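You operate a simulated robot arm through the tools that you are given. There is no shell and no other tool. Be economical: measure what you need, move in short steps, check, and stop when the job is done.

You are at the controls of a simulated two-armed robot. One attempt, no reset.

## Task
Swap the bare tray in the drawer for chip tray No 30.
Fine: The bare tray goes on the side shelf. Close the drawer, then press reset. The other trays stay.

Only the result counts: the job must be done as asked and must still hold three seconds after the hand-in. Knocking over, shifting, dropping, spilling or breaking anything else fails it.

## Robot
Two 7-joint arms with two-finger parallel grippers on one trunk, on a base that drives. Base frame: it is fixed to the floor where the robot stands at the start and does not move with it; the origin is under the middle of the robot, x ahead of it, y to its left, z up. Readings come in mm, degrees, newtons and seconds.
The left shoulder is at the start at [50, 168, 1207], the right one opposite. With the tool pointing down near the work surface each hand reaches from about 100 to 540 mm from the robot's upright axis, wherever it stands, measured 20 degrees to its own side. Places, roughly: white drawer [500, -200, 600]; side shelf of the placement machine [500, 1000, 900]; blue reset button [400, 600, 900]; placement machine [900, -300, 600]. Payload 1.57 kg a hand.
The tool frame of a hand sits at the grasp point between the pads (the TCP): z along the fingers, y along the line on which they close. The tips reach 30 mm beyond it. The gripper opens to 80 mm. The fingers are 17 mm wide and 12 mm thick; the gripper's body (40 by 82 mm) begins 80 mm behind the TCP.
Orientation is that of the tool frame in the base frame, as a unit quaternion [w, x, y, z]. With the fingers straight down and closing along the base's y, the tool's x points along the base's -x, its y along +y and its z along -z.

## Interface
- The arms move only by the tool arm_command. It takes "left_motion", "right_motion" or both (then of equal length, played together; a hand with none holds still); each is a list of rows, each a list of 7 numbers: the shift along the tool's x, y, z in mm, then the turn, a rotation vector about the tool's x, y, z in degrees, then the closure in counts, from 0 (fully open) to 255 (shut). In form: [[dx, dy, dz, ax, ay, az, jaw], ...]. A call has 1 to 10 rows; each row shifts and turns the commanded pose from where the row before left it, along the tool's axes as they then stand. Each row takes 0.2 s and may step no farther than 50 mm and 8.6 degrees from the row before; otherwise, or with a gripper value out of range, the whole call is refused. A pose out of reach is approached as far as the arm can. The call stops where the force on the tool passes 40 N (or 10 N more than at its start, if that is more) or the arm is blocked; 0.2 s more then pass. Each finger travels about 45 mm/s and halts on what it meets, pressing with about 21 N; the grip force reading is that of the motor and also rises with nothing between the fingers. The clock runs only during rows and for 0.2 s after the last one: add rows that do not move to give the fingers time. The reply holds the time, the measured pose of the TCP, the force on the tool along the base axes, the opening and the grip force, in the units named above and with some noise, and new pictures: "pictures" is both (left out), scene, wrist or none (wrist: the cameras of the hands that moved).
- Cameras (640 x 400 px; columns grow to the right, rows downward): "scene" is now at [124.5, 7.2, 1403.3]; the picture's right is [0.11, -0.99, 0.00], its down [-0.69, -0.08, -0.72] and it looks along [0.71, 0.08, -0.70] (base axes); focal length 214 px, centre (320, 200). "left" rides on the left gripper at [72, 7, -122] in its tool frame; the picture's right is [-0.09, 1.00, 0.00], its down [-0.84, -0.08, -0.54] and it looks along [-0.54, -0.05, 0.84] (tool axes); focal length 238 px, centre (320, 200). "right" rides on the right gripper at [72, -7, -122] in its tool frame; the picture's right is [0.09, 1.00, 0.00], its down [-0.84, 0.08, -0.54] and it looks along [-0.54, 0.05, 0.84] (tool axes); focal length 238 px, centre (320, 200). There is no depth. A picture from a camera that has moved, and an enlarged one, comes with that camera's place and axes in the base frame and with its lens.
- slide_trunk(by): slides the trunk up (or, below 0, down) by that many mm; the arms and the scene camera ride with it, the base frame stays. It gives what a move gives, with no picture.
- roll_base(legs): drives the robot by 1 to 6 legs, each [ahead, left, turn to the left] in mm, mm and degrees, along the robot's own axes; the way and the turn of a leg run together, so that a leg with both is an arc; at most 1500 mm and 180 degrees a leg. The arms and the cameras ride along, it lands a little off, and it stops where it bumps. It gives what a move gives, and a new picture of the scene camera.
- aim_head(pan, tilt): turns the head with the scene camera to pan (to the left, within 80 degrees either way) and tilt (down, from -29 to 69), counted from straight ahead of the robot. It gives what a move gives, and a new picture of the scene camera.
- inspect(camera, box): a new picture of the part [left, top, right, bottom] of that camera's present view, enlarged. No time passes.
- close_job(): hands the job in; it is judged then, once.

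Work in short steps. Places have to be worked out from the pictures, the camera data and where the tool is seen: move nearer, look again, correct. Check each grasp and each placing, and mend what went wrong. You have 120 turns and 260 pictures in all, those below and enlarged ones among them. Open the grippers and draw the arms clear of the work before you hand the job in, unless the task says otherwise; then end with one line.

The tools are called as name(argument=value, ...) on one line, values as JSON. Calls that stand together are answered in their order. arm_command: Moves the arms, as the interface text tells. Its arguments: {"type":"object","properties":{"left_motion":{"type":"array"},"right_motion":{"type":"array"},"pictures":{"type":"string","enum":["both","scene","wrist","none"]}},"required":[]} The other tools are called the same way: slide_trunk (by) slides the trunk up or down; roll_base (legs) drives the base; aim_head (pan, tilt) turns the head that bears the scene camera; inspect (camera, box) takes an enlarged picture of a part of a camera's view; close_job () hands the job in.

At the start:

```text
time: 0.0
left_eef_pos: [319.2, 258.6, 1268.3]
left_ee_rot: [-0.001, -0.002, 1.0, -0.001]
left_ft_force: [0.8, 0.6, 0.8]
left_finger_gap: 80.0
left_grip_force: 0.0
right_eef_pos: [282.4, -35.7, 1292.2]
right_ee_rot: [0.0, 0.0, 1.0, 0.0]
right_ft_force: [-0.3, 0.2, 0.4]
right_finger_gap: 80.0
right_grip_force: 0.1
trunk travel left (down, up): [-375.0, 68.0]
robot x, y, heading: [-3.0, -2.1, -0.2]
head pan, tilt: [6.4, 44.2]
```

scene: 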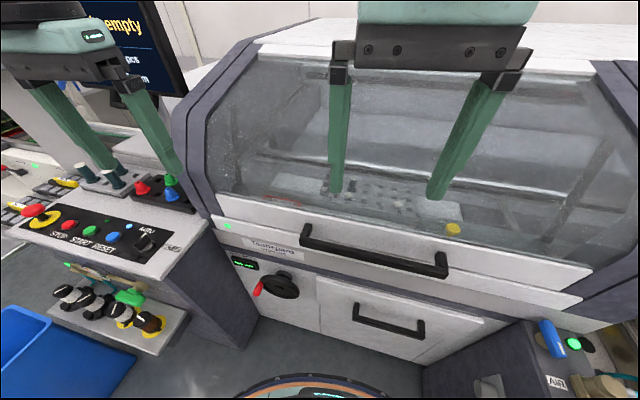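
right: 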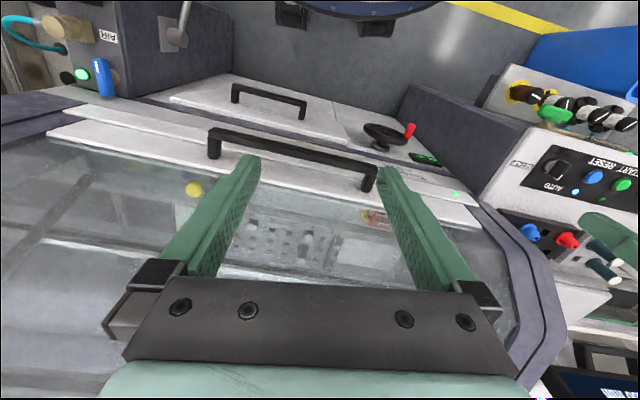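
left: 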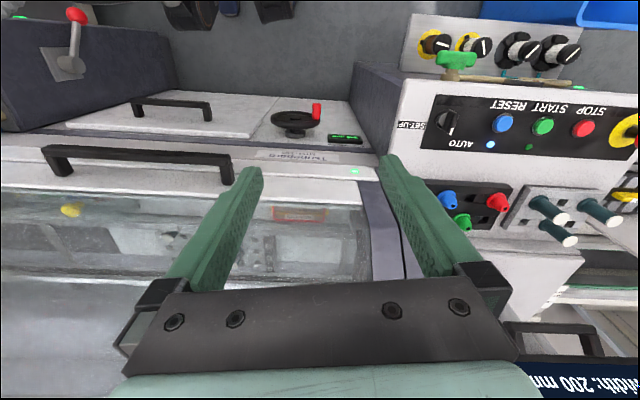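

The first pictures show a machine with two handled drawers, and a console with a blue RESET on the left. I'll look around with the head first.

aim_head(pan=60, tilt=35)

aim_head(pan=-45, tilt=40)

aim_head(pan=0, tilt=65)

aim_head(pan=30, tilt=20)

```text
time: 1.2
left_eef_pos: [318.1, 257.9, 1268.4]
left_ee_rot: [0.0, 0.0, 1.0, -0.001]
left_ft_force: [0.0, 1.0, -0.1]
left_finger_gap: 80.2
left_grip_force: 0.0
right_eef_pos: [284.5, -34.4, 1290.0]
right_ee_rot: [-0.001, 0.008, 1.0, -0.001]
right_ft_force: [49.2, 35.6, -7.1]
right_finger_gap: 80.0
right_grip_force: 0.0
trunk travel left (down, up): [-375.0, 68.0]
robot x, y, heading: [2.6, 0.1, -0.0]
head pan, tilt: [60.0, 35.0]
camera scene: at [113.3, 50.7, 1415.8], right [0.6, -0.8, 0.0], down [-0.47, -0.35, -0.81], along [0.65, 0.49, -0.58], focal length 214 px, centre (320, 200)
```

scene: 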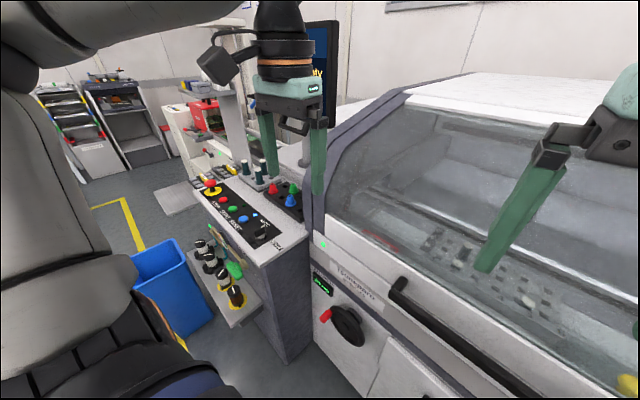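

```text
time: 3.0
left_eef_pos: [320.2, 258.7, 1268.9]
left_ee_rot: [0.0, 0.0, 1.0, -0.001]
left_ft_force: [0.0, -0.3, -0.7]
left_finger_gap: 80.0
left_grip_force: 0.1
right_eef_pos: [282.5, -35.5, 1290.6]
right_ee_rot: [0.0, 0.0, 1.0, 0.001]
right_ft_force: [-0.9, -0.1, 0.6]
right_finger_gap: 80.0
right_grip_force: 0.1
trunk travel left (down, up): [-375.0, 68.0]
robot x, y, heading: [-2.8, -2.2, 0.1]
head pan, tilt: [-45.0, 40.0]
camera scene: at [103.2, -62.0, 1409.4], right [-0.71, -0.71, 0.0], down [-0.45, 0.45, -0.77], along [0.54, -0.54, -0.64], focal length 214 px, centre (320, 200)
```

scene: 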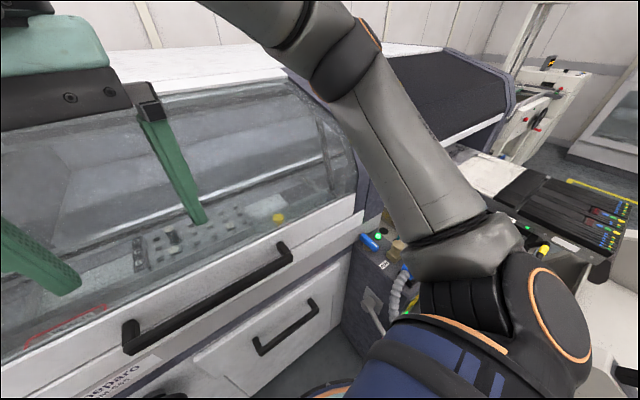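

```text
time: 4.2
left_eef_pos: [319.2, 258.8, 1268.6]
left_ee_rot: [0.0, -0.001, 1.0, 0.0]
left_ft_force: [-0.3, 0.0, -0.2]
left_finger_gap: 80.1
left_grip_force: 0.1
right_eef_pos: [282.1, -34.5, 1291.6]
right_ee_rot: [-0.001, 0.0, 1.0, -0.001]
right_ft_force: [-0.4, 0.2, -0.3]
right_finger_gap: 80.1
right_grip_force: 0.1
trunk travel left (down, up): [-375.0, 68.0]
robot x, y, heading: [-2.5, 2.1, -0.1]
head pan, tilt: [0.0, 65.0]
camera scene: at [103.7, -1.9, 1377.1], right [0.0, -1.0, 0.0], down [-0.91, 0.0, -0.42], along [0.42, 0.0, -0.91], focal length 214 px, centre (320, 200)
```

scene: 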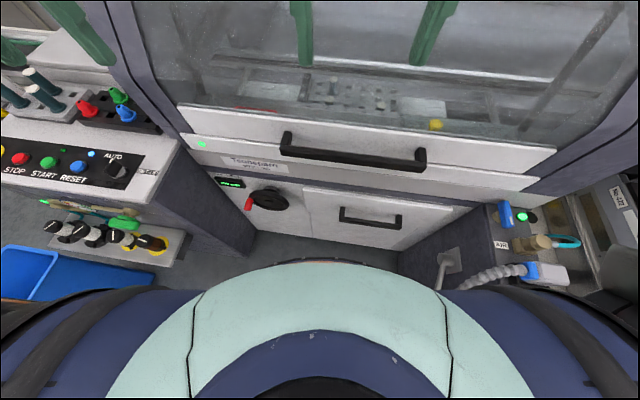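

```text
time: 5.3
left_eef_pos: [319.3, 259.1, 1268.9]
left_ee_rot: [0.0, 0.0, 1.0, -0.001]
left_ft_force: [0.3, 0.3, 0.7]
left_finger_gap: 80.0
left_grip_force: 0.1
right_eef_pos: [282.1, -34.7, 1291.4]
right_ee_rot: [0.0, 0.001, 1.0, 0.0]
right_ft_force: [-0.5, -0.1, -0.5]
right_finger_gap: 80.1
right_grip_force: 0.0
trunk travel left (down, up): [-375.0, 68.0]
robot x, y, heading: [2.8, -0.2, -0.1]
head pan, tilt: [30.0, 20.0]
camera scene: at [123.7, 44.6, 1440.8], right [0.5, -0.87, 0.0], down [-0.3, -0.17, -0.94], along [0.81, 0.47, -0.34], focal length 214 px, centre (320, 200)
```

scene: 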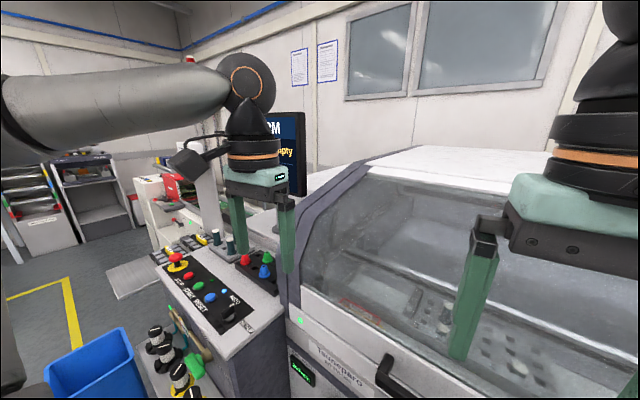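

Inspecting details: the display and wheel near the drawer, the console, and the shelf and monitor.

inspect(camera="scene", box=[130, 100, 310, 230])

aim_head(pan=75, tilt=20)

aim_head(pan=5, tilt=60)

inspect(camera="scene", box=[200, 120, 460, 280])

inspect(camera="left", box=[230, 90, 380, 180])

```text
3.08 times, centred on (220, 165) of scene
camera zoom: at [123.7, 44.6, 1440.8], right [0.5, -0.87, 0.0], down [-0.3, -0.17, -0.94], along [0.81, 0.47, -0.34], focal length 660 px, centre (628, 308)
```

zoom: 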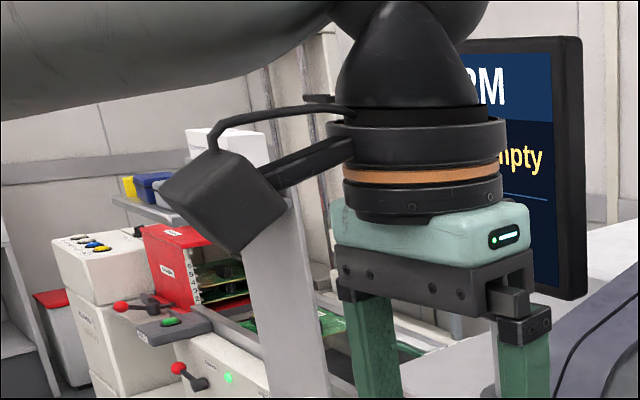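

```text
time: 6.4
left_eef_pos: [319.1, 259.3, 1268.6]
left_ee_rot: [0.001, 0.001, 1.0, 0.001]
left_ft_force: [0.1, -0.8, 0.5]
left_finger_gap: 79.9
left_grip_force: 0.0
right_eef_pos: [285.2, -34.3, 1289.0]
right_ee_rot: [0.002, 0.008, 1.0, -0.001]
right_ft_force: [36.9, 39.2, -10.3]
right_finger_gap: 80.0
right_grip_force: 0.1
trunk travel left (down, up): [-375.0, 68.0]
robot x, y, heading: [-2.9, 2.3, 0.2]
head pan, tilt: [75.0, 20.0]
camera scene: at [115.0, 57.1, 1440.3], right [0.63, -0.77, 0.0], down [-0.27, -0.22, -0.94], along [0.73, 0.59, -0.35], focal length 214 px, centre (320, 200)
```

scene: 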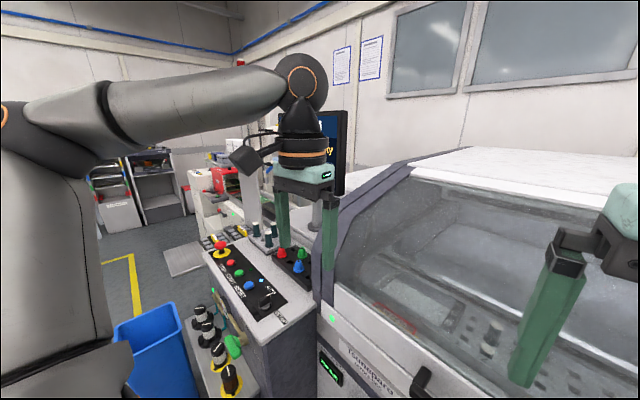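

```text
time: 7.8
left_eef_pos: [317.6, 258.9, 1267.3]
left_ee_rot: [0.0, 0.0, 1.0, 0.0]
left_ft_force: [0.3, 0.2, 0.7]
left_finger_gap: 79.9
left_grip_force: 0.1
right_eef_pos: [282.1, -34.2, 1292.8]
right_ee_rot: [0.0, 0.0, 1.0, 0.0]
right_ft_force: [0.2, 0.6, -0.7]
right_finger_gap: 80.3
right_grip_force: 0.0
trunk travel left (down, up): [-375.0, 68.0]
robot x, y, heading: [0.5, 0.3, -0.0]
head pan, tilt: [5.0, 60.0]
camera scene: at [109.4, 4.0, 1382.7], right [0.09, -1.0, 0.0], down [-0.86, -0.08, -0.5], along [0.5, 0.04, -0.87], focal length 214 px, centre (320, 200)
```

scene: 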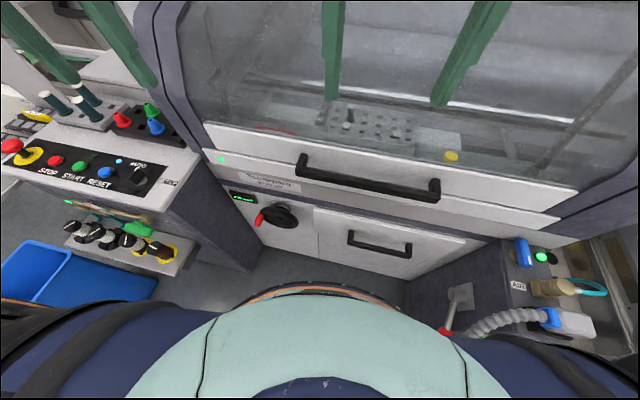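

```text
2.46 times, centred on (330, 200) of scene
camera zoom: at [109.4, 4.0, 1382.7], right [0.09, -1.0, 0.0], down [-0.86, -0.08, -0.5], along [0.5, 0.04, -0.87], focal length 528 px, centre (295, 200)
```

zoom: 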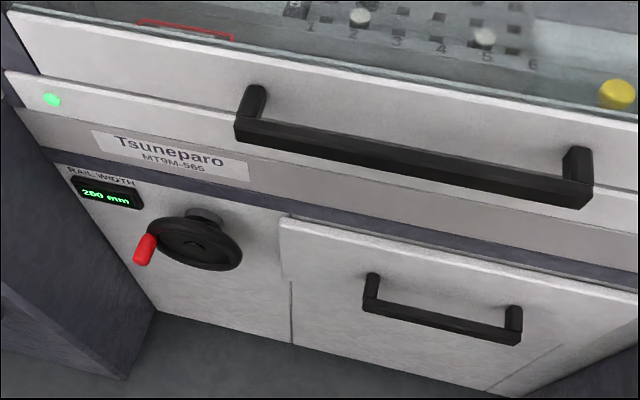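

```text
4.27 times, centred on (305, 135) of left
camera zoom: at [247.6, 265.5, 1389.6], right [0.09, 1.0, 0.0], down [0.84, -0.08, 0.54], along [0.54, -0.05, -0.84], focal length 1017 px, centre (384, 477)
```

zoom: 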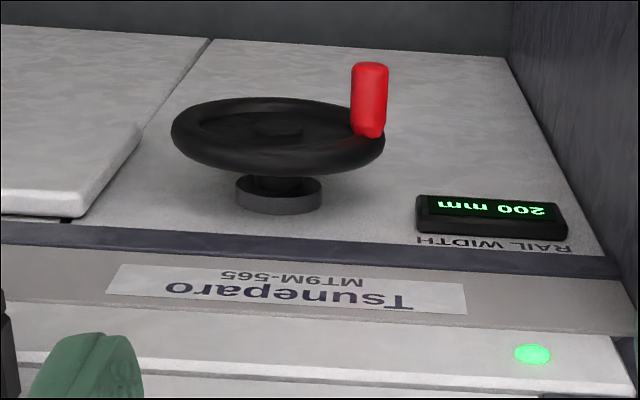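

Console, machine cover and the lower white drawer are clear; the wheel is only rail width. I still need to find the shelf and the trays, so I'll back off a little for a wider view.

roll_base(legs=[[-300, 0, 0]])

aim_head(pan=40, tilt=30)

aim_head(pan=-40, tilt=40)

```text
time: 9.9
left_eef_pos: [12.8, 258.1, 1268.2]
left_ee_rot: [0.0, -0.001, 1.0, 0.001]
left_ft_force: [-1.2, -0.4, 0.0]
left_finger_gap: 79.8
left_grip_force: 0.0
right_eef_pos: [-24.4, -35.0, 1292.7]
right_ee_rot: [0.0, 0.0, 1.0, 0.0]
right_ft_force: [-0.3, 0.3, -1.0]
right_finger_gap: 80.0
right_grip_force: 0.2
trunk travel left (down, up): [-375.0, 68.0]
robot x, y, heading: [-309.0, -0.5, -0.2]
head pan, tilt: [5.0, 60.0]
camera scene: at [-196.1, 3.9, 1382.7], right [0.09, -1.0, 0.0], down [-0.86, -0.08, -0.5], along [0.5, 0.04, -0.87], focal length 214 px, centre (320, 200)
```

scene: 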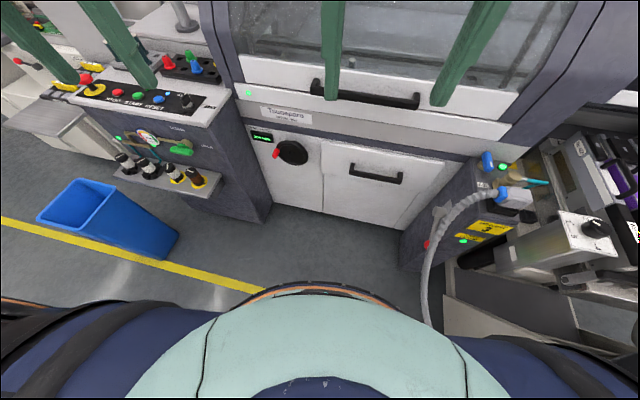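

```text
time: 10.9
left_eef_pos: [15.1, 260.0, 1266.9]
left_ee_rot: [0.0, -0.001, 1.0, 0.001]
left_ft_force: [0.9, 0.5, 1.1]
left_finger_gap: 79.9
left_grip_force: 0.1
right_eef_pos: [-20.6, -34.5, 1291.3]
right_ee_rot: [-0.001, 0.002, 1.0, 0.0]
right_ft_force: [19.9, 13.9, -0.3]
right_finger_gap: 79.9
right_grip_force: 0.0
trunk travel left (down, up): [-375.0, 68.0]
robot x, y, heading: [-306.6, 0.8, -0.2]
head pan, tilt: [40.0, 30.0]
camera scene: at [-189.9, 52.5, 1424.1], right [0.6, -0.8, 0.0], down [-0.4, -0.31, -0.86], along [0.69, 0.52, -0.51], focal length 214 px, centre (320, 200)
```

scene: 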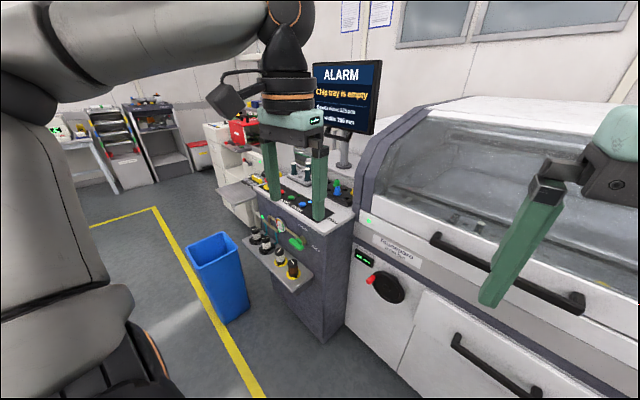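

```text
time: 12.4
left_eef_pos: [12.9, 258.8, 1268.3]
left_ee_rot: [0.0, 0.0, 1.0, -0.001]
left_ft_force: [0.2, 0.4, -0.1]
left_finger_gap: 79.9
left_grip_force: 0.2
right_eef_pos: [-23.4, -35.4, 1291.6]
right_ee_rot: [-0.001, 0.0, 1.0, 0.0]
right_ft_force: [0.7, -0.2, 0.0]
right_finger_gap: 80.1
right_grip_force: 0.0
trunk travel left (down, up): [-375.0, 68.0]
robot x, y, heading: [-305.9, -0.2, -0.3]
head pan, tilt: [-40.0, 40.0]
camera scene: at [-196.7, -56.5, 1409.4], right [-0.64, -0.77, 0.0], down [-0.49, 0.41, -0.77], along [0.59, -0.49, -0.64], focal length 214 px, centre (320, 200)
```

scene: 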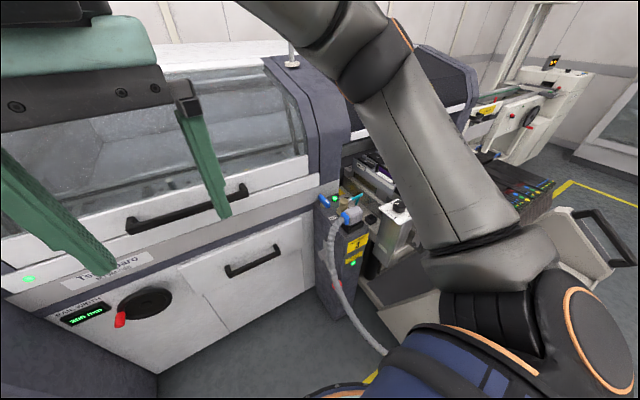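

The monitor reads "Chip tray is empty". I'll enlarge the left and right areas to find the trays.

inspect(camera="scene", box=[330, 60, 640, 260])

aim_head(pan=40, tilt=30)

inspect(camera="scene", box=[180, 100, 360, 220])

inspect(camera="scene", box=[230, 170, 370, 290])

inspect(camera="scene", box=[30, 80, 260, 220])

inspect(camera="scene", box=[310, 50, 400, 140])

```text
2.00 times, centred on (485, 160) of scene
camera zoom: at [-196.7, -56.5, 1409.4], right [-0.64, -0.77, 0.0], down [-0.49, 0.41, -0.77], along [0.59, -0.49, -0.64], focal length 429 px, centre (-10, 280)
```

zoom: 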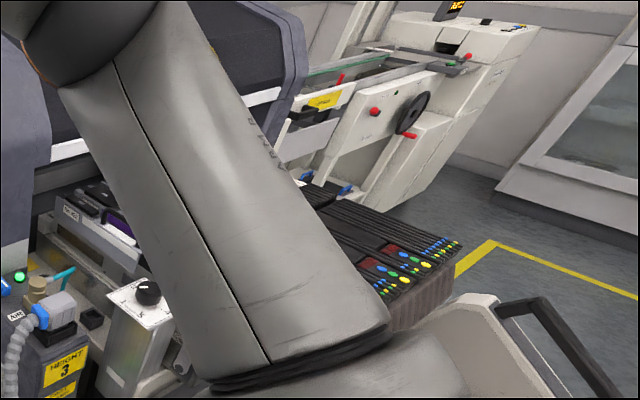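

```text
time: 13.9
left_eef_pos: [13.7, 258.8, 1269.0]
left_ee_rot: [0.0, 0.0, 1.0, -0.001]
left_ft_force: [-0.1, -0.3, 0.7]
left_finger_gap: 80.0
left_grip_force: 0.1
right_eef_pos: [-20.9, -34.0, 1291.6]
right_ee_rot: [-0.001, 0.001, 1.0, 0.0]
right_ft_force: [14.4, 15.0, -3.6]
right_finger_gap: 80.1
right_grip_force: 0.1
trunk travel left (down, up): [-375.0, 68.0]
robot x, y, heading: [-304.9, -0.0, 0.1]
head pan, tilt: [40.0, 30.0]
camera scene: at [-189.9, 52.6, 1424.5], right [0.6, -0.8, 0.0], down [-0.4, -0.3, -0.86], along [0.69, 0.52, -0.5], focal length 214 px, centre (320, 200)
```

scene: 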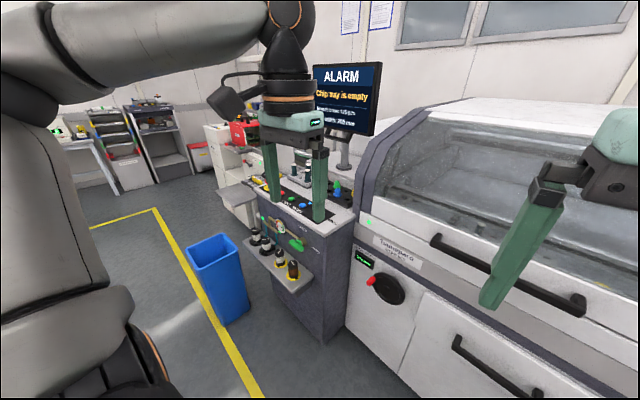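

```text
3.33 times, centred on (270, 160) of scene
camera zoom: at [-189.9, 52.6, 1424.5], right [0.6, -0.8, 0.0], down [-0.4, -0.3, -0.86], along [0.69, 0.52, -0.5], focal length 715 px, centre (487, 333)
```

zoom: 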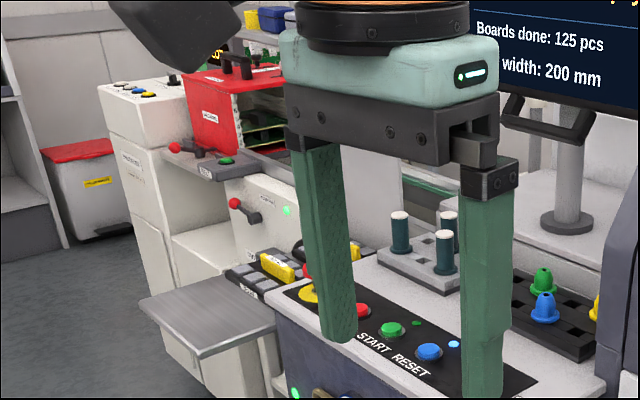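

```text
3.33 times, centred on (300, 230) of scene
camera zoom: at [-189.9, 52.6, 1424.5], right [0.6, -0.8, 0.0], down [-0.4, -0.3, -0.86], along [0.69, 0.52, -0.5], focal length 715 px, centre (387, 100)
```

zoom: 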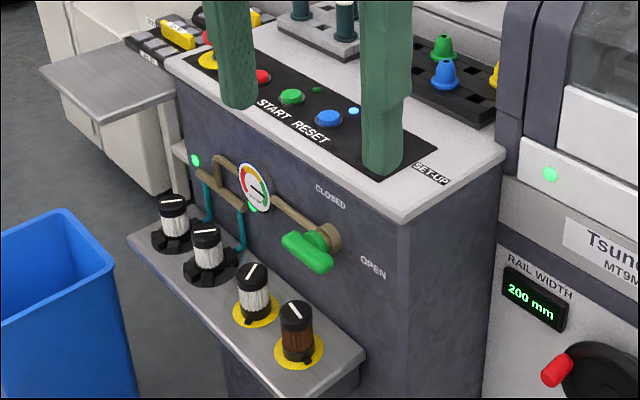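

```text
2.78 times, centred on (145, 150) of scene
camera zoom: at [-189.9, 52.6, 1424.5], right [0.6, -0.8, 0.0], down [-0.4, -0.3, -0.86], along [0.69, 0.52, -0.5], focal length 597 px, centre (807, 339)
```

zoom: 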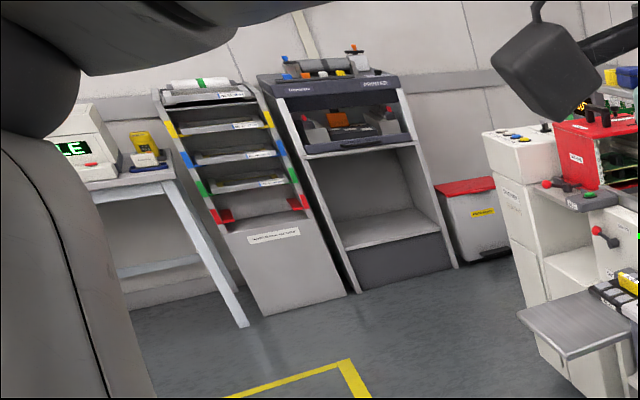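

```text
4.44 times, centred on (355, 95) of scene
camera zoom: at [-189.9, 52.6, 1424.5], right [0.6, -0.8, 0.0], down [-0.4, -0.3, -0.86], along [0.69, 0.52, -0.5], focal length 953 px, centre (164, 667)
```

zoom: 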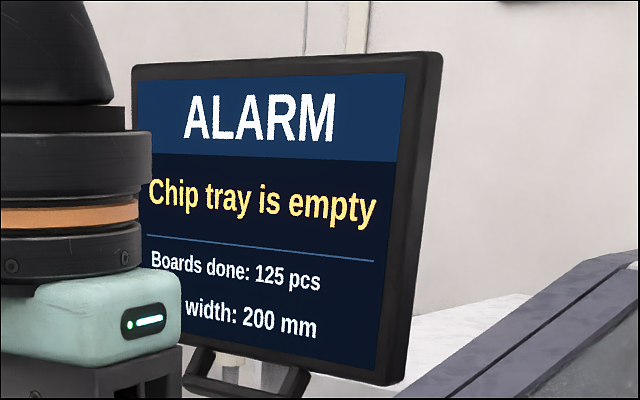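

Trays aren't in view yet. The grey side shelf is left of the console. I'll turn in place to survey the rest of the room.

aim_head(pan=0, tilt=20)

roll_base(legs=[[0, 0, 90]])

roll_base(legs=[[0, 0, 90]])

roll_base(legs=[[0, 0, 90]])

```text
time: 15.0
left_eef_pos: [13.2, 260.7, 1267.7]
left_ee_rot: [0.001, -0.001, 1.0, -0.001]
left_ft_force: [0.3, -0.9, 0.8]
left_finger_gap: 80.0
left_grip_force: 0.1
right_eef_pos: [-22.5, -34.0, 1291.6]
right_ee_rot: [0.0, 0.0, 1.0, 0.0]
right_ft_force: [0.3, -1.0, -0.8]
right_finger_gap: 80.0
right_grip_force: 0.0
trunk travel left (down, up): [-375.0, 68.0]
robot x, y, heading: [-305.6, -1.1, 0.2]
head pan, tilt: [0.0, 20.0]
camera scene: at [-168.7, -1.9, 1440.8], right [0.0, -1.0, 0.0], down [-0.34, 0.0, -0.94], along [0.94, 0.0, -0.34], focal length 214 px, centre (320, 200)
```

scene: 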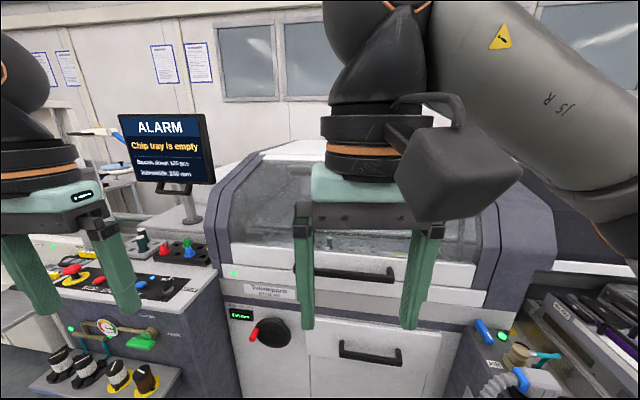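

```text
time: 19.3
left_eef_pos: [-567.2, 316.7, 1267.5]
left_ee_rot: [-0.001, 0.71, -0.704, -0.001]
left_ft_force: [-0.4, 0.1, -0.7]
left_finger_gap: 80.0
left_grip_force: 0.1
right_eef_pos: [-272.9, 281.3, 1292.4]
right_ee_rot: [0.0, 0.71, -0.705, 0.0]
right_ft_force: [0.1, 0.2, -1.5]
right_finger_gap: 79.9
right_grip_force: 0.2
trunk travel left (down, up): [-375.0, 68.0]
robot x, y, heading: [-306.1, -5.5, 90.2]
head pan, tilt: [0.0, 20.0]
camera scene: at [-303.0, 131.1, 1440.8], right [1.0, 0.01, 0.0], down [0.0, -0.34, -0.94], along [-0.01, 0.94, -0.34], focal length 214 px, centre (320, 200)
```

scene: 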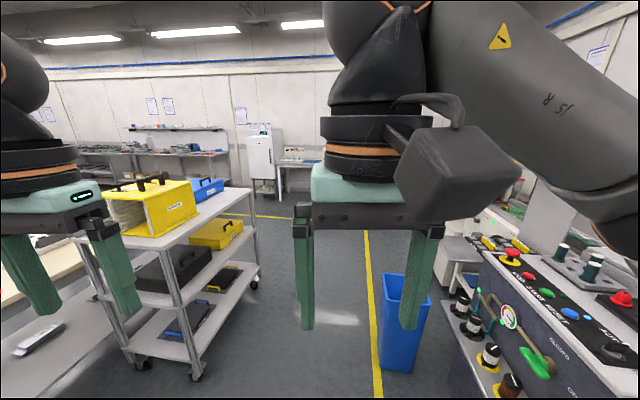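

```text
time: 23.4
left_eef_pos: [-625.3, -256.1, 1268.0]
left_ee_rot: [0.001, 1.0, -0.005, 0.0]
left_ft_force: [-0.4, 0.7, 0.3]
left_finger_gap: 80.3
left_grip_force: 0.1
right_eef_pos: [-586.7, 36.8, 1291.1]
right_ee_rot: [0.0, 1.0, -0.005, 0.0]
right_ft_force: [0.0, -0.1, 0.0]
right_finger_gap: 80.2
right_grip_force: 0.0
trunk travel left (down, up): [-375.0, 68.0]
robot x, y, heading: [-305.5, 0.5, 179.3]
head pan, tilt: [0.0, 20.0]
camera scene: at [-435.0, -0.8, 1440.8], right [0.01, 1.0, 0.0], down [0.34, 0.0, -0.94], along [-0.94, 0.01, -0.34], focal length 214 px, centre (320, 200)
```

scene: 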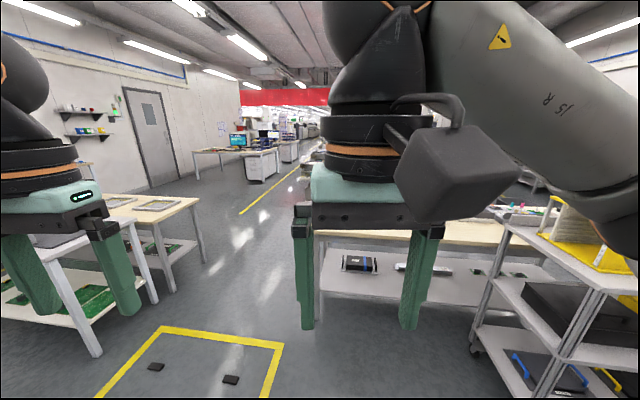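

```text
time: 27.7
left_eef_pos: [-43.5, -317.4, 1268.8]
left_ee_rot: [0.0, 0.704, 0.71, 0.0]
left_ft_force: [-0.5, -0.7, -1.0]
left_finger_gap: 80.0
left_grip_force: 0.1
right_eef_pos: [-337.5, -282.5, 1292.0]
right_ee_rot: [0.0, 0.704, 0.71, 0.0]
right_ft_force: [-0.2, 0.3, -0.4]
right_finger_gap: 80.2
right_grip_force: 0.1
trunk travel left (down, up): [-375.0, 68.0]
robot x, y, heading: [-303.9, 2.1, -89.5]
head pan, tilt: [0.0, 20.0]
camera scene: at [-300.7, -135.1, 1440.8], right [-1.0, -0.01, 0.0], down [0.0, 0.34, -0.94], along [0.01, -0.94, -0.34], focal length 214 px, centre (320, 200)
```

scene: 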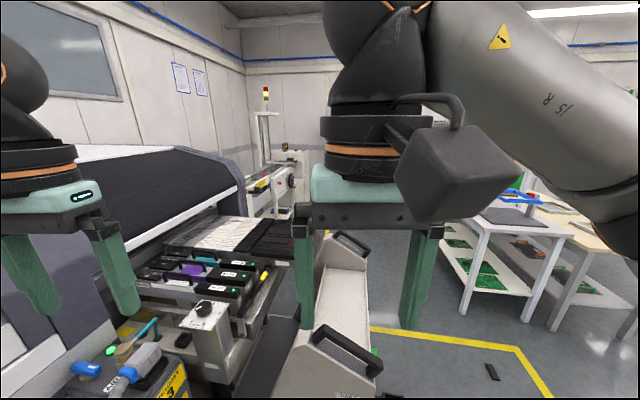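

Several tables and a trolley are around. I'll enlarge the likely surfaces from this heading, then look at the tables to the right rear.

inspect(camera="scene", box=[430, 150, 640, 330])

inspect(camera="scene", box=[100, 200, 320, 340])

roll_base(legs=[[0, 0, -45]])

roll_base(legs=[[0, 0, -90]])

```text
2.22 times, centred on (535, 240) of scene
camera zoom: at [-300.7, -135.1, 1440.8], right [-1.0, -0.01, 0.0], down [0.0, 0.34, -0.94], along [0.01, -0.94, -0.34], focal length 477 px, centre (-158, 111)
```

zoom: 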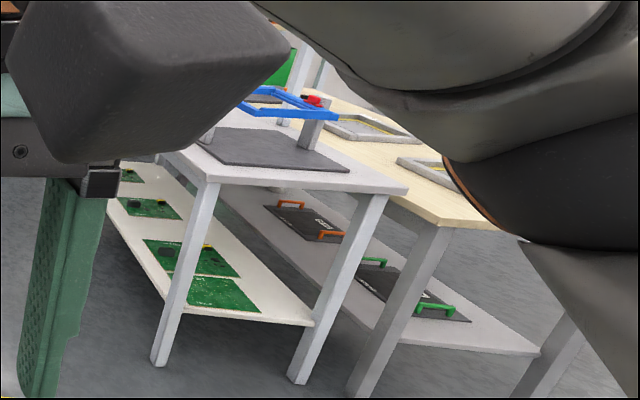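

```text
2.86 times, centred on (210, 270) of scene
camera zoom: at [-300.7, -135.1, 1440.8], right [-1.0, -0.01, 0.0], down [0.0, 0.34, -0.94], along [0.01, -0.94, -0.34], focal length 613 px, centre (634, 0)
```

zoom: 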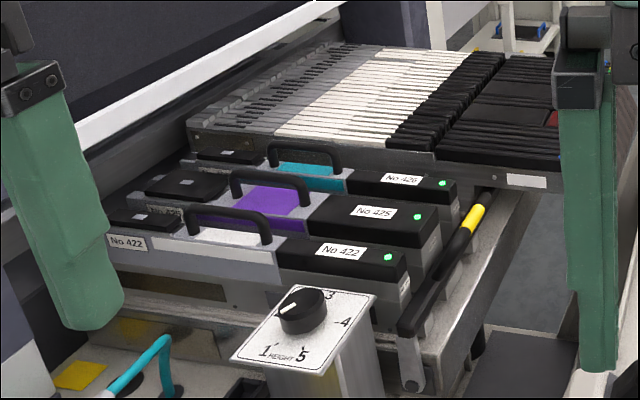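

```text
time: 30.2
left_eef_pos: [-347.6, -408.9, 1267.9]
left_ee_rot: [0.0, 0.924, 0.383, 0.0]
left_ft_force: [-0.1, -0.6, 0.0]
left_finger_gap: 79.9
left_grip_force: 0.0
right_eef_pos: [-528.8, -175.7, 1291.9]
right_ee_rot: [-0.001, 0.924, 0.382, 0.0]
right_ft_force: [1.1, 1.0, -0.1]
right_finger_gap: 79.9
right_grip_force: 0.0
trunk travel left (down, up): [-375.0, 68.0]
robot x, y, heading: [-304.8, -1.3, -134.9]
head pan, tilt: [0.0, 20.0]
camera scene: at [-396.1, -96.1, 1440.8], right [-0.71, 0.71, 0.0], down [0.24, 0.24, -0.94], along [-0.66, -0.66, -0.34], focal length 214 px, centre (320, 200)
```

scene: 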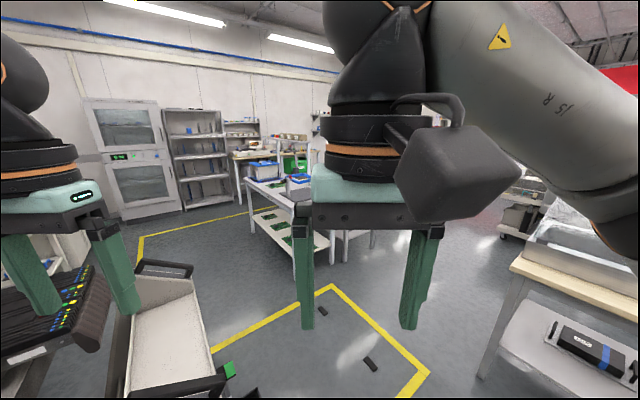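

```text
time: 34.4
left_eef_pos: [-714.3, 32.9, 1267.9]
left_ee_rot: [0.0, 0.929, -0.37, 0.001]
left_ft_force: [0.3, -0.2, 0.0]
left_finger_gap: 80.1
left_grip_force: 0.0
right_eef_pos: [-485.8, 218.6, 1292.3]
right_ee_rot: [0.0, 0.929, -0.371, 0.0]
right_ft_force: [-0.3, 0.4, 1.2]
right_finger_gap: 79.9
right_grip_force: 0.1
trunk travel left (down, up): [-375.0, 68.0]
robot x, y, heading: [-304.3, -2.0, 136.4]
head pan, tilt: [0.0, 20.0]
camera scene: at [-398.4, 89.7, 1440.8], right [0.69, 0.73, 0.0], down [0.25, -0.24, -0.94], along [-0.68, 0.65, -0.34], focal length 214 px, centre (320, 200)
```

scene: 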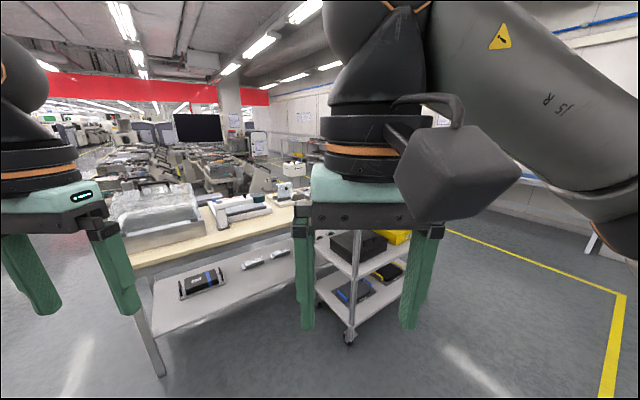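

The table at the rear left carries a clear box and other things; the trolley carries cases. Enlarging both.

inspect(camera="scene", box=[90, 160, 310, 310])

inspect(camera="scene", box=[210, 170, 420, 320])

aim_head(pan=-35, tilt=30)

aim_head(pan=30, tilt=30)

```text
2.67 times, centred on (200, 235) of scene
camera zoom: at [-398.4, 89.7, 1440.8], right [0.69, 0.73, 0.0], down [0.25, -0.24, -0.94], along [-0.68, 0.65, -0.34], focal length 572 px, centre (640, 107)
```

zoom: 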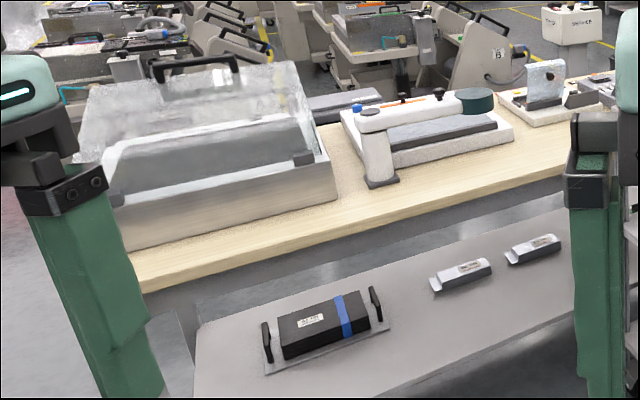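

```text
2.67 times, centred on (315, 245) of scene
camera zoom: at [-398.4, 89.7, 1440.8], right [0.69, 0.73, 0.0], down [0.25, -0.24, -0.94], along [-0.68, 0.65, -0.34], focal length 572 px, centre (333, 80)
```

zoom: 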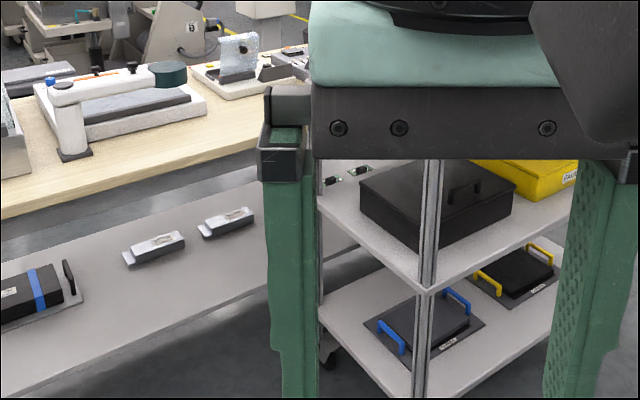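

```text
time: 35.4
left_eef_pos: [-715.0, 32.6, 1268.7]
left_ee_rot: [-0.001, 0.929, -0.37, 0.0]
left_ft_force: [-0.3, -0.1, 0.0]
left_finger_gap: 80.0
left_grip_force: 0.1
right_eef_pos: [-484.7, 220.1, 1291.6]
right_ee_rot: [-0.001, 0.929, -0.371, 0.0]
right_ft_force: [0.0, 0.6, 0.9]
right_finger_gap: 80.2
right_grip_force: 0.1
trunk travel left (down, up): [-375.0, 68.0]
robot x, y, heading: [-306.9, 0.0, 136.5]
head pan, tilt: [-35.0, 30.0]
camera scene: at [-348.9, 114.2, 1424.8], right [0.98, 0.2, 0.0], down [0.1, -0.49, -0.87], along [-0.17, 0.85, -0.5], focal length 214 px, centre (320, 200)
```

scene: 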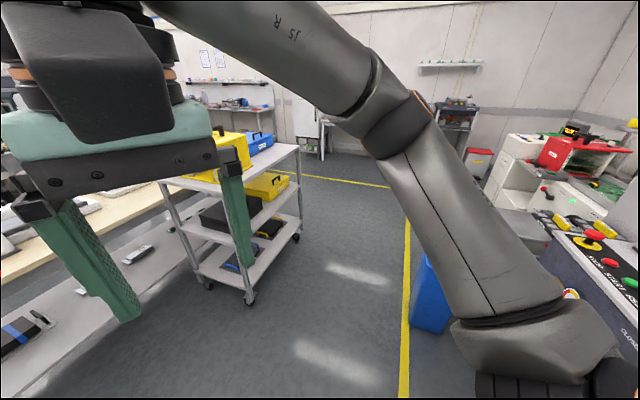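

```text
time: 36.7
left_eef_pos: [-713.9, 31.6, 1268.5]
left_ee_rot: [0.0, 0.929, -0.37, 0.0]
left_ft_force: [0.3, -0.5, 0.7]
left_finger_gap: 80.0
left_grip_force: 0.1
right_eef_pos: [-485.7, 219.9, 1292.2]
right_ee_rot: [0.001, 0.929, -0.37, 0.0]
right_ft_force: [-0.7, -0.9, 0.0]
right_finger_gap: 80.1
right_grip_force: 0.1
trunk travel left (down, up): [-375.0, 68.0]
robot x, y, heading: [-306.1, -1.2, 136.6]
head pan, tilt: [30.0, 30.0]
camera scene: at [-418.8, 46.7, 1424.8], right [0.23, 0.97, 0.0], down [0.49, -0.12, -0.87], along [-0.84, 0.2, -0.5], focal length 214 px, centre (320, 200)
```

scene: 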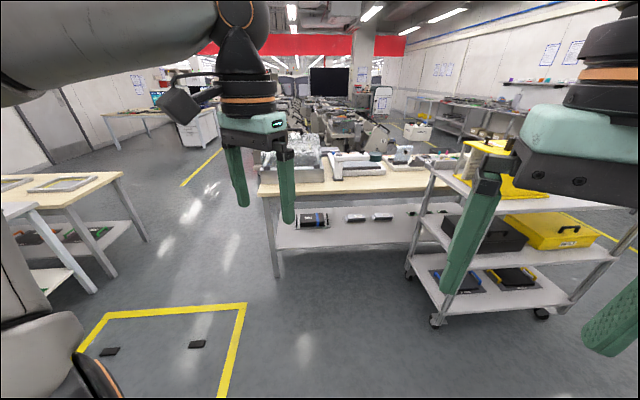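

No numbered chip trays are out in the open nearby, so they may be in the drawer. I'll face the machine again, lower the trunk and look at the drawer from close up.

roll_base(legs=[[0, 0, -136.5]])

slide_trunk(by=-300)

aim_head(pan=-10, tilt=35)

```text
time: 42.7
left_eef_pos: [8.6, 266.9, 1268.6]
left_ee_rot: [0.0, -0.012, 1.0, 0.001]
left_ft_force: [-0.4, -0.1, 0.5]
left_finger_gap: 80.1
left_grip_force: 0.1
right_eef_pos: [-22.6, -29.5, 1291.7]
right_ee_rot: [0.0, -0.011, 1.0, 0.0]
right_ft_force: [-0.1, 0.7, 1.2]
right_finger_gap: 80.2
right_grip_force: 0.0
trunk travel left (down, up): [-375.0, 68.0]
robot x, y, heading: [-302.1, -0.5, 1.3]
head pan, tilt: [30.0, 30.0]
camera scene: at [-184.6, 45.9, 1424.8], right [0.52, -0.85, 0.0], down [-0.43, -0.26, -0.87], along [0.74, 0.45, -0.5], focal length 214 px, centre (320, 200)
```

scene: 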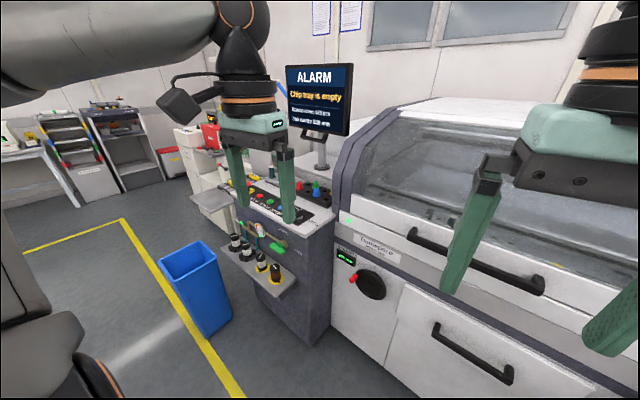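

```text
time: 45.7
left_eef_pos: [8.3, 265.7, 968.1]
left_ee_rot: [0.0, -0.012, 1.0, 0.0]
left_ft_force: [-0.7, 0.2, 0.1]
left_finger_gap: 79.8
left_grip_force: 0.2
right_eef_pos: [-21.9, -28.4, 992.1]
right_ee_rot: [0.0, -0.012, 1.0, 0.0]
right_ft_force: [0.2, -0.3, -0.4]
right_finger_gap: 79.7
right_grip_force: 0.0
trunk travel left (down, up): [-75.0, 368.0]
robot x, y, heading: [-306.0, 2.3, 1.4]
head pan, tilt: [30.0, 30.0]
```

```text
time: 46.8
left_eef_pos: [8.2, 266.8, 967.6]
left_ee_rot: [0.0, -0.012, 1.0, -0.001]
left_ft_force: [0.0, 0.7, -0.5]
left_finger_gap: 79.8
left_grip_force: 0.1
right_eef_pos: [-22.2, -29.4, 991.2]
right_ee_rot: [0.0, -0.011, 1.0, 0.0]
right_ft_force: [0.3, -0.1, 0.9]
right_finger_gap: 79.9
right_grip_force: 0.0
trunk travel left (down, up): [-75.0, 368.0]
robot x, y, heading: [-303.7, -2.8, 1.3]
head pan, tilt: [-10.0, 35.0]
camera scene: at [-174.8, -14.3, 1117.0], right [-0.15, -0.99, 0.0], down [-0.57, 0.09, -0.82], along [0.81, -0.12, -0.57], focal length 214 px, centre (320, 200)
```

scene: 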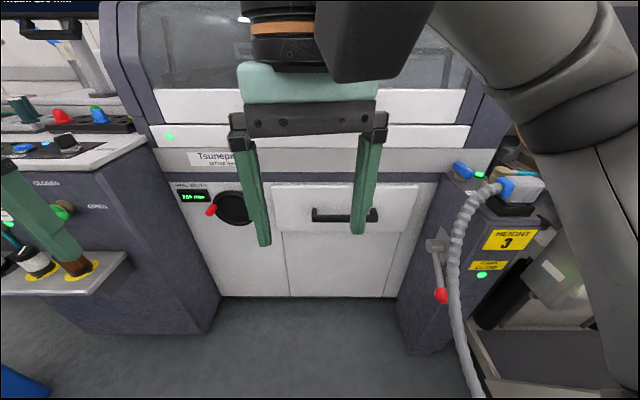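

The drawer is the upper panel with the handle at about (357, -175, 673). I'll bring the right hand forward and tilt it to horizontal.

arm_command(right_motion=[[-45, -36, 0, 0, 0, 0, 0], [-45, -36, 0, 0, 0, 0, 0], [-45, -36, 0, 0, 0, 0, 0], [-45, -36, 0, 0, 0, 0, 0], [0, 0, 0, 0, -8.5, 0, 0], [0, 0, 0, 0, -8.5, 0, 0], [0, 0, 0, 0, -8.5, 0, 0], [0, 0, 0, 0, -8.5, 0, 0], [0, 0, 0, 0, -8.5, 0, 0]], pictures="none")

arm_command(right_motion=[[0, 0, 0, 0, -8.5, 0, 0], [0, 0, 0, 0, -8.5, 0, 0], [0, 0, 0, 0, -8.5, 0, 0], [0, 0, 0, 0, -8.5, 0, 0], [0, 0, 0, 0, -8.5, 0, 0], [0, 0, 0, 0, -5, 0, 0]])

```text
refused: row 1 steps farther than a row can; nothing moved
```

```text
time: 48.3
left_eef_pos: [8.6, 266.5, 967.5]
left_ee_rot: [0.0, -0.013, 1.0, -0.001]
left_ft_force: [-0.3, 0.6, 0.1]
left_finger_gap: 79.8
left_grip_force: 0.1
right_eef_pos: [7.2, -30.5, 1013.3]
right_ee_rot: [0.354, 0.078, 0.931, 0.034]
right_ft_force: [0.2, 0.5, 0.0]
right_finger_gap: 80.1
right_grip_force: 0.0
trunk travel left (down, up): [-75.0, 368.0]
robot x, y, heading: [-305.8, 2.4, 1.3]
head pan, tilt: [-10.0, 35.0]
stopped in row 6 (right hand): the arm was blocked; the commanded pose is now the measured one
camera scene: at [-176.2, -13.1, 1112.9], right [-0.14, -0.99, 0.0], down [-0.61, 0.08, -0.79], along [0.78, -0.11, -0.61], focal length 214 px, centre (320, 200)
camera right: at [-127.4, -24.3, 1057.9], right [0.05, 1.0, 0.06], down [0.27, -0.07, 0.96], along [0.96, -0.04, -0.27], focal length 238 px, centre (320, 200)
```

scene: 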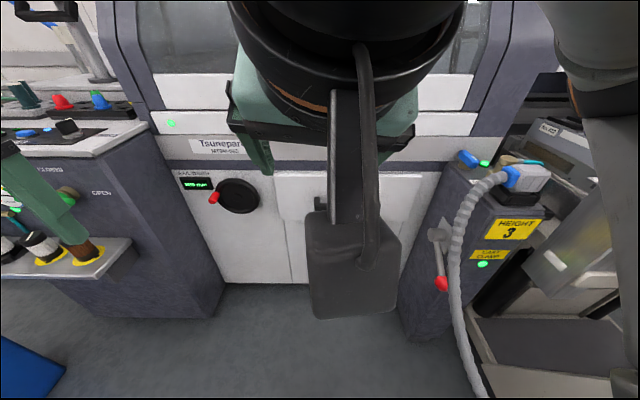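
right: 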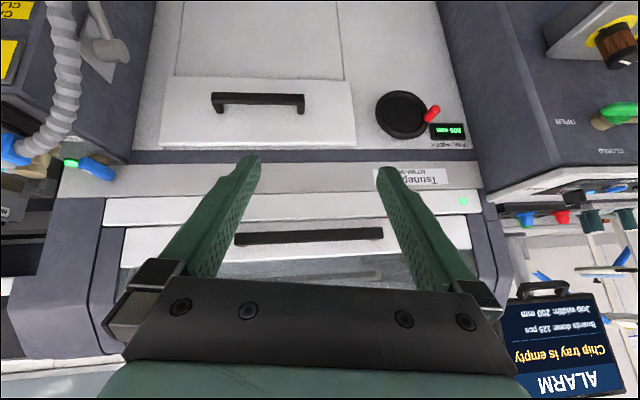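

The arm met the head part-way. I move the hand forward, right and down, away from the head, before tilting on.

arm_command(right_motion=[[3, -22, 41, 0, 0, 0, 0], [3, -22, 41, 0, 0, 0, 0], [3, -22, 41, 0, 0, 0, 0], [3, -22, 41, 0, 0, 0, 0], [3, -22, 41, 0, 0, 0, 0], [3, -22, 41, 0, 0, 0, 0], [3, -22, 41, 0, 0, 0, 0]], pictures="scene")

```text
time: 49.9
left_eef_pos: [7.9, 266.0, 968.4]
left_ee_rot: [0.0, -0.012, 1.0, -0.001]
left_ft_force: [-0.1, 0.0, -0.5]
left_finger_gap: 79.9
left_grip_force: 0.0
right_eef_pos: [164.5, -177.0, 767.6]
right_ee_rot: [0.355, 0.073, 0.931, 0.031]
right_ft_force: [0.5, 0.6, 0.1]
right_finger_gap: 80.3
right_grip_force: 0.1
trunk travel left (down, up): [-75.0, 368.0]
robot x, y, heading: [-303.7, 0.7, 1.4]
head pan, tilt: [-10.0, 35.0]
camera scene: at [-174.8, -14.3, 1117.0], right [-0.15, -0.99, 0.0], down [-0.57, 0.09, -0.82], along [0.81, -0.12, -0.57], focal length 214 px, centre (320, 200)
```

scene: 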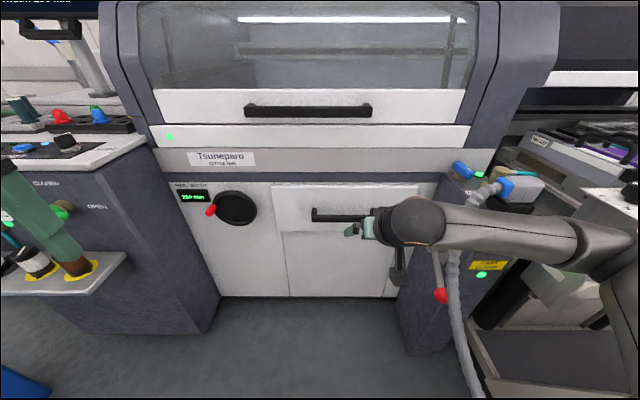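

Now I turn the hand so it points at the drawer with the fingers closing vertically.

arm_command(right_motion=[[0, 0, 0, -3.59, -3.1, 6.87, 0], [0, 0, 0, -3.59, -3.1, 6.87, 0], [0, 0, 0, -3.59, -3.1, 6.87, 0], [0, 0, 0, -3.59, -3.1, 6.87, 0], [0, 0, 0, -3.59, -3.1, 6.87, 0], [0, 0, 0, -3.59, -3.1, 6.87, 0], [0, 0, 0, -3.59, -3.1, 6.87, 0], [0, 0, 0, -3.59, -3.1, 6.87, 0], [0, 0, 0, -3.59, -3.1, 6.87, 0], [0, 0, 0, -3.59, -3.1, 6.87, 0]])

```text
time: 52.1
left_eef_pos: [8.7, 266.7, 967.4]
left_ee_rot: [-0.001, -0.012, 1.0, 0.0]
left_ft_force: [0.1, -0.6, 0.1]
left_finger_gap: 79.9
left_grip_force: 0.0
right_eef_pos: [162.1, -176.2, 767.7]
right_ee_rot: [0.444, 0.295, 0.782, 0.323]
right_ft_force: [0.2, 0.6, 0.9]
right_finger_gap: 80.1
right_grip_force: 0.0
right hand out of reach, approached as far as the arm can: row 6, 7, 8, 9, 10
trunk travel left (down, up): [-75.0, 368.0]
robot x, y, heading: [-302.8, 2.5, 1.1]
head pan, tilt: [-10.0, 35.0]
camera scene: at [-174.8, -14.3, 1117.0], right [-0.15, -0.99, 0.0], down [-0.57, 0.09, -0.82], along [0.81, -0.12, -0.57], focal length 214 px, centre (320, 200)
camera right: at [21.8, -155.0, 776.1], right [0.13, 0.68, 0.72], down [-0.11, -0.71, 0.7], along [0.99, -0.17, -0.02], focal length 238 px, centre (320, 200)
```

scene: 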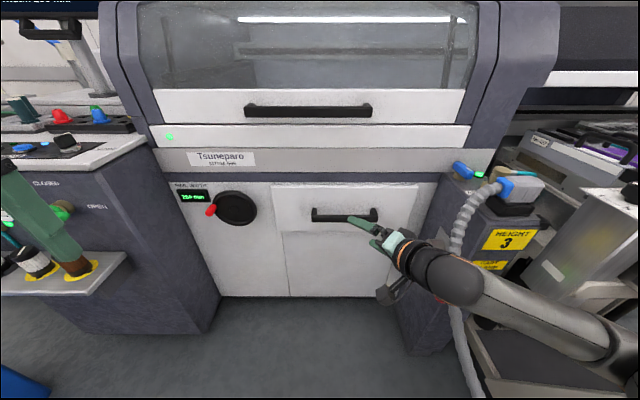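
right: 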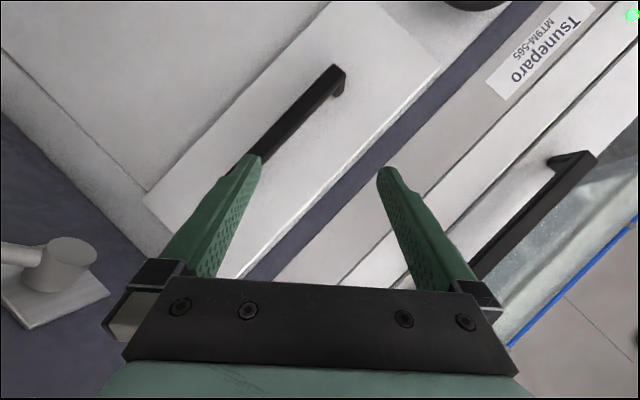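

The roll is limited near 45° in this arm posture. I'll look at the handle's clearance behind the bar before choosing between a hook and a grasp.

inspect(camera="right", box=[140, 30, 440, 230])

inspect(camera="scene", box=[250, 160, 450, 290])

```text
2.00 times, centred on (290, 130) of right
camera zoom: at [21.8, -155.0, 776.1], right [0.13, 0.68, 0.72], down [-0.11, -0.71, 0.7], along [0.99, -0.17, -0.02], focal length 477 px, centre (380, 340)
```

zoom: 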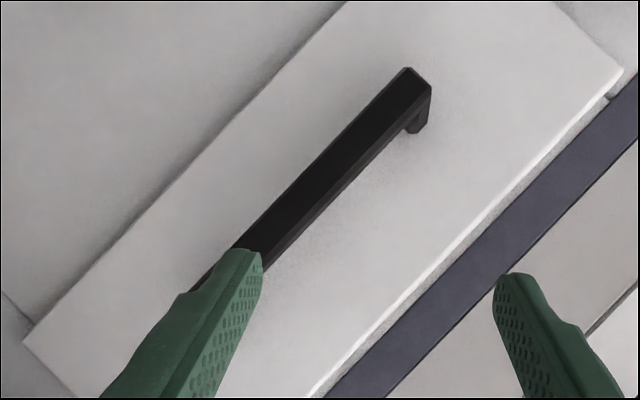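

```text
3.08 times, centred on (350, 225) of scene
camera zoom: at [-174.8, -14.3, 1117.0], right [-0.15, -0.99, 0.0], down [-0.57, 0.09, -0.82], along [0.81, -0.12, -0.57], focal length 660 px, centre (228, 123)
```

zoom: 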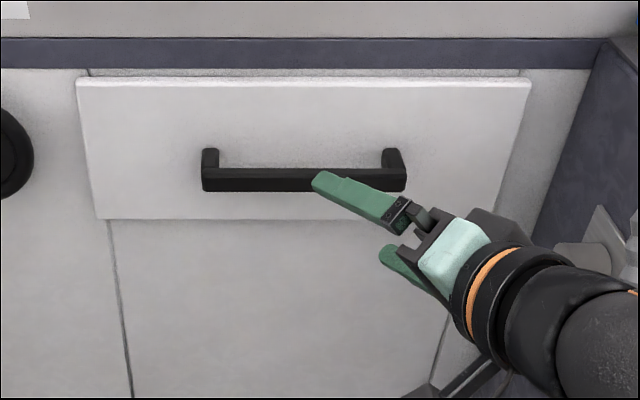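

The bar has about 35 mm of room behind it, so I can hook it with fingers pointing down in the natural orientation. First I undo the roll.

arm_command(right_motion=[[0, 0, 0, 3.59, 3.1, -6.87, 0], [0, 0, 0, 3.59, 3.1, -6.87, 0], [0, 0, 0, 3.59, 3.1, -6.87, 0], [0, 0, 0, 3.59, 3.1, -6.87, 0], [0, 0, 0, 3.59, 3.1, -6.87, 0], [0, 0, 0, 3.59, 3.1, -6.87, 255]], pictures="none")

```text
time: 53.5
left_eef_pos: [8.8, 266.5, 968.5]
left_ee_rot: [-0.001, -0.011, 1.0, 0.0]
left_ft_force: [-0.1, -0.5, -0.1]
left_finger_gap: 79.8
left_grip_force: 0.1
right_eef_pos: [162.8, -175.8, 766.3]
right_ee_rot: [0.338, 0.025, 0.94, 0.04]
right_ft_force: [-0.3, 0.4, -0.1]
right_finger_gap: 45.8
right_grip_force: 0.6
trunk travel left (down, up): [-75.0, 368.0]
robot x, y, heading: [-310.0, -2.1, 1.2]
head pan, tilt: [-10.0, 35.0]
```

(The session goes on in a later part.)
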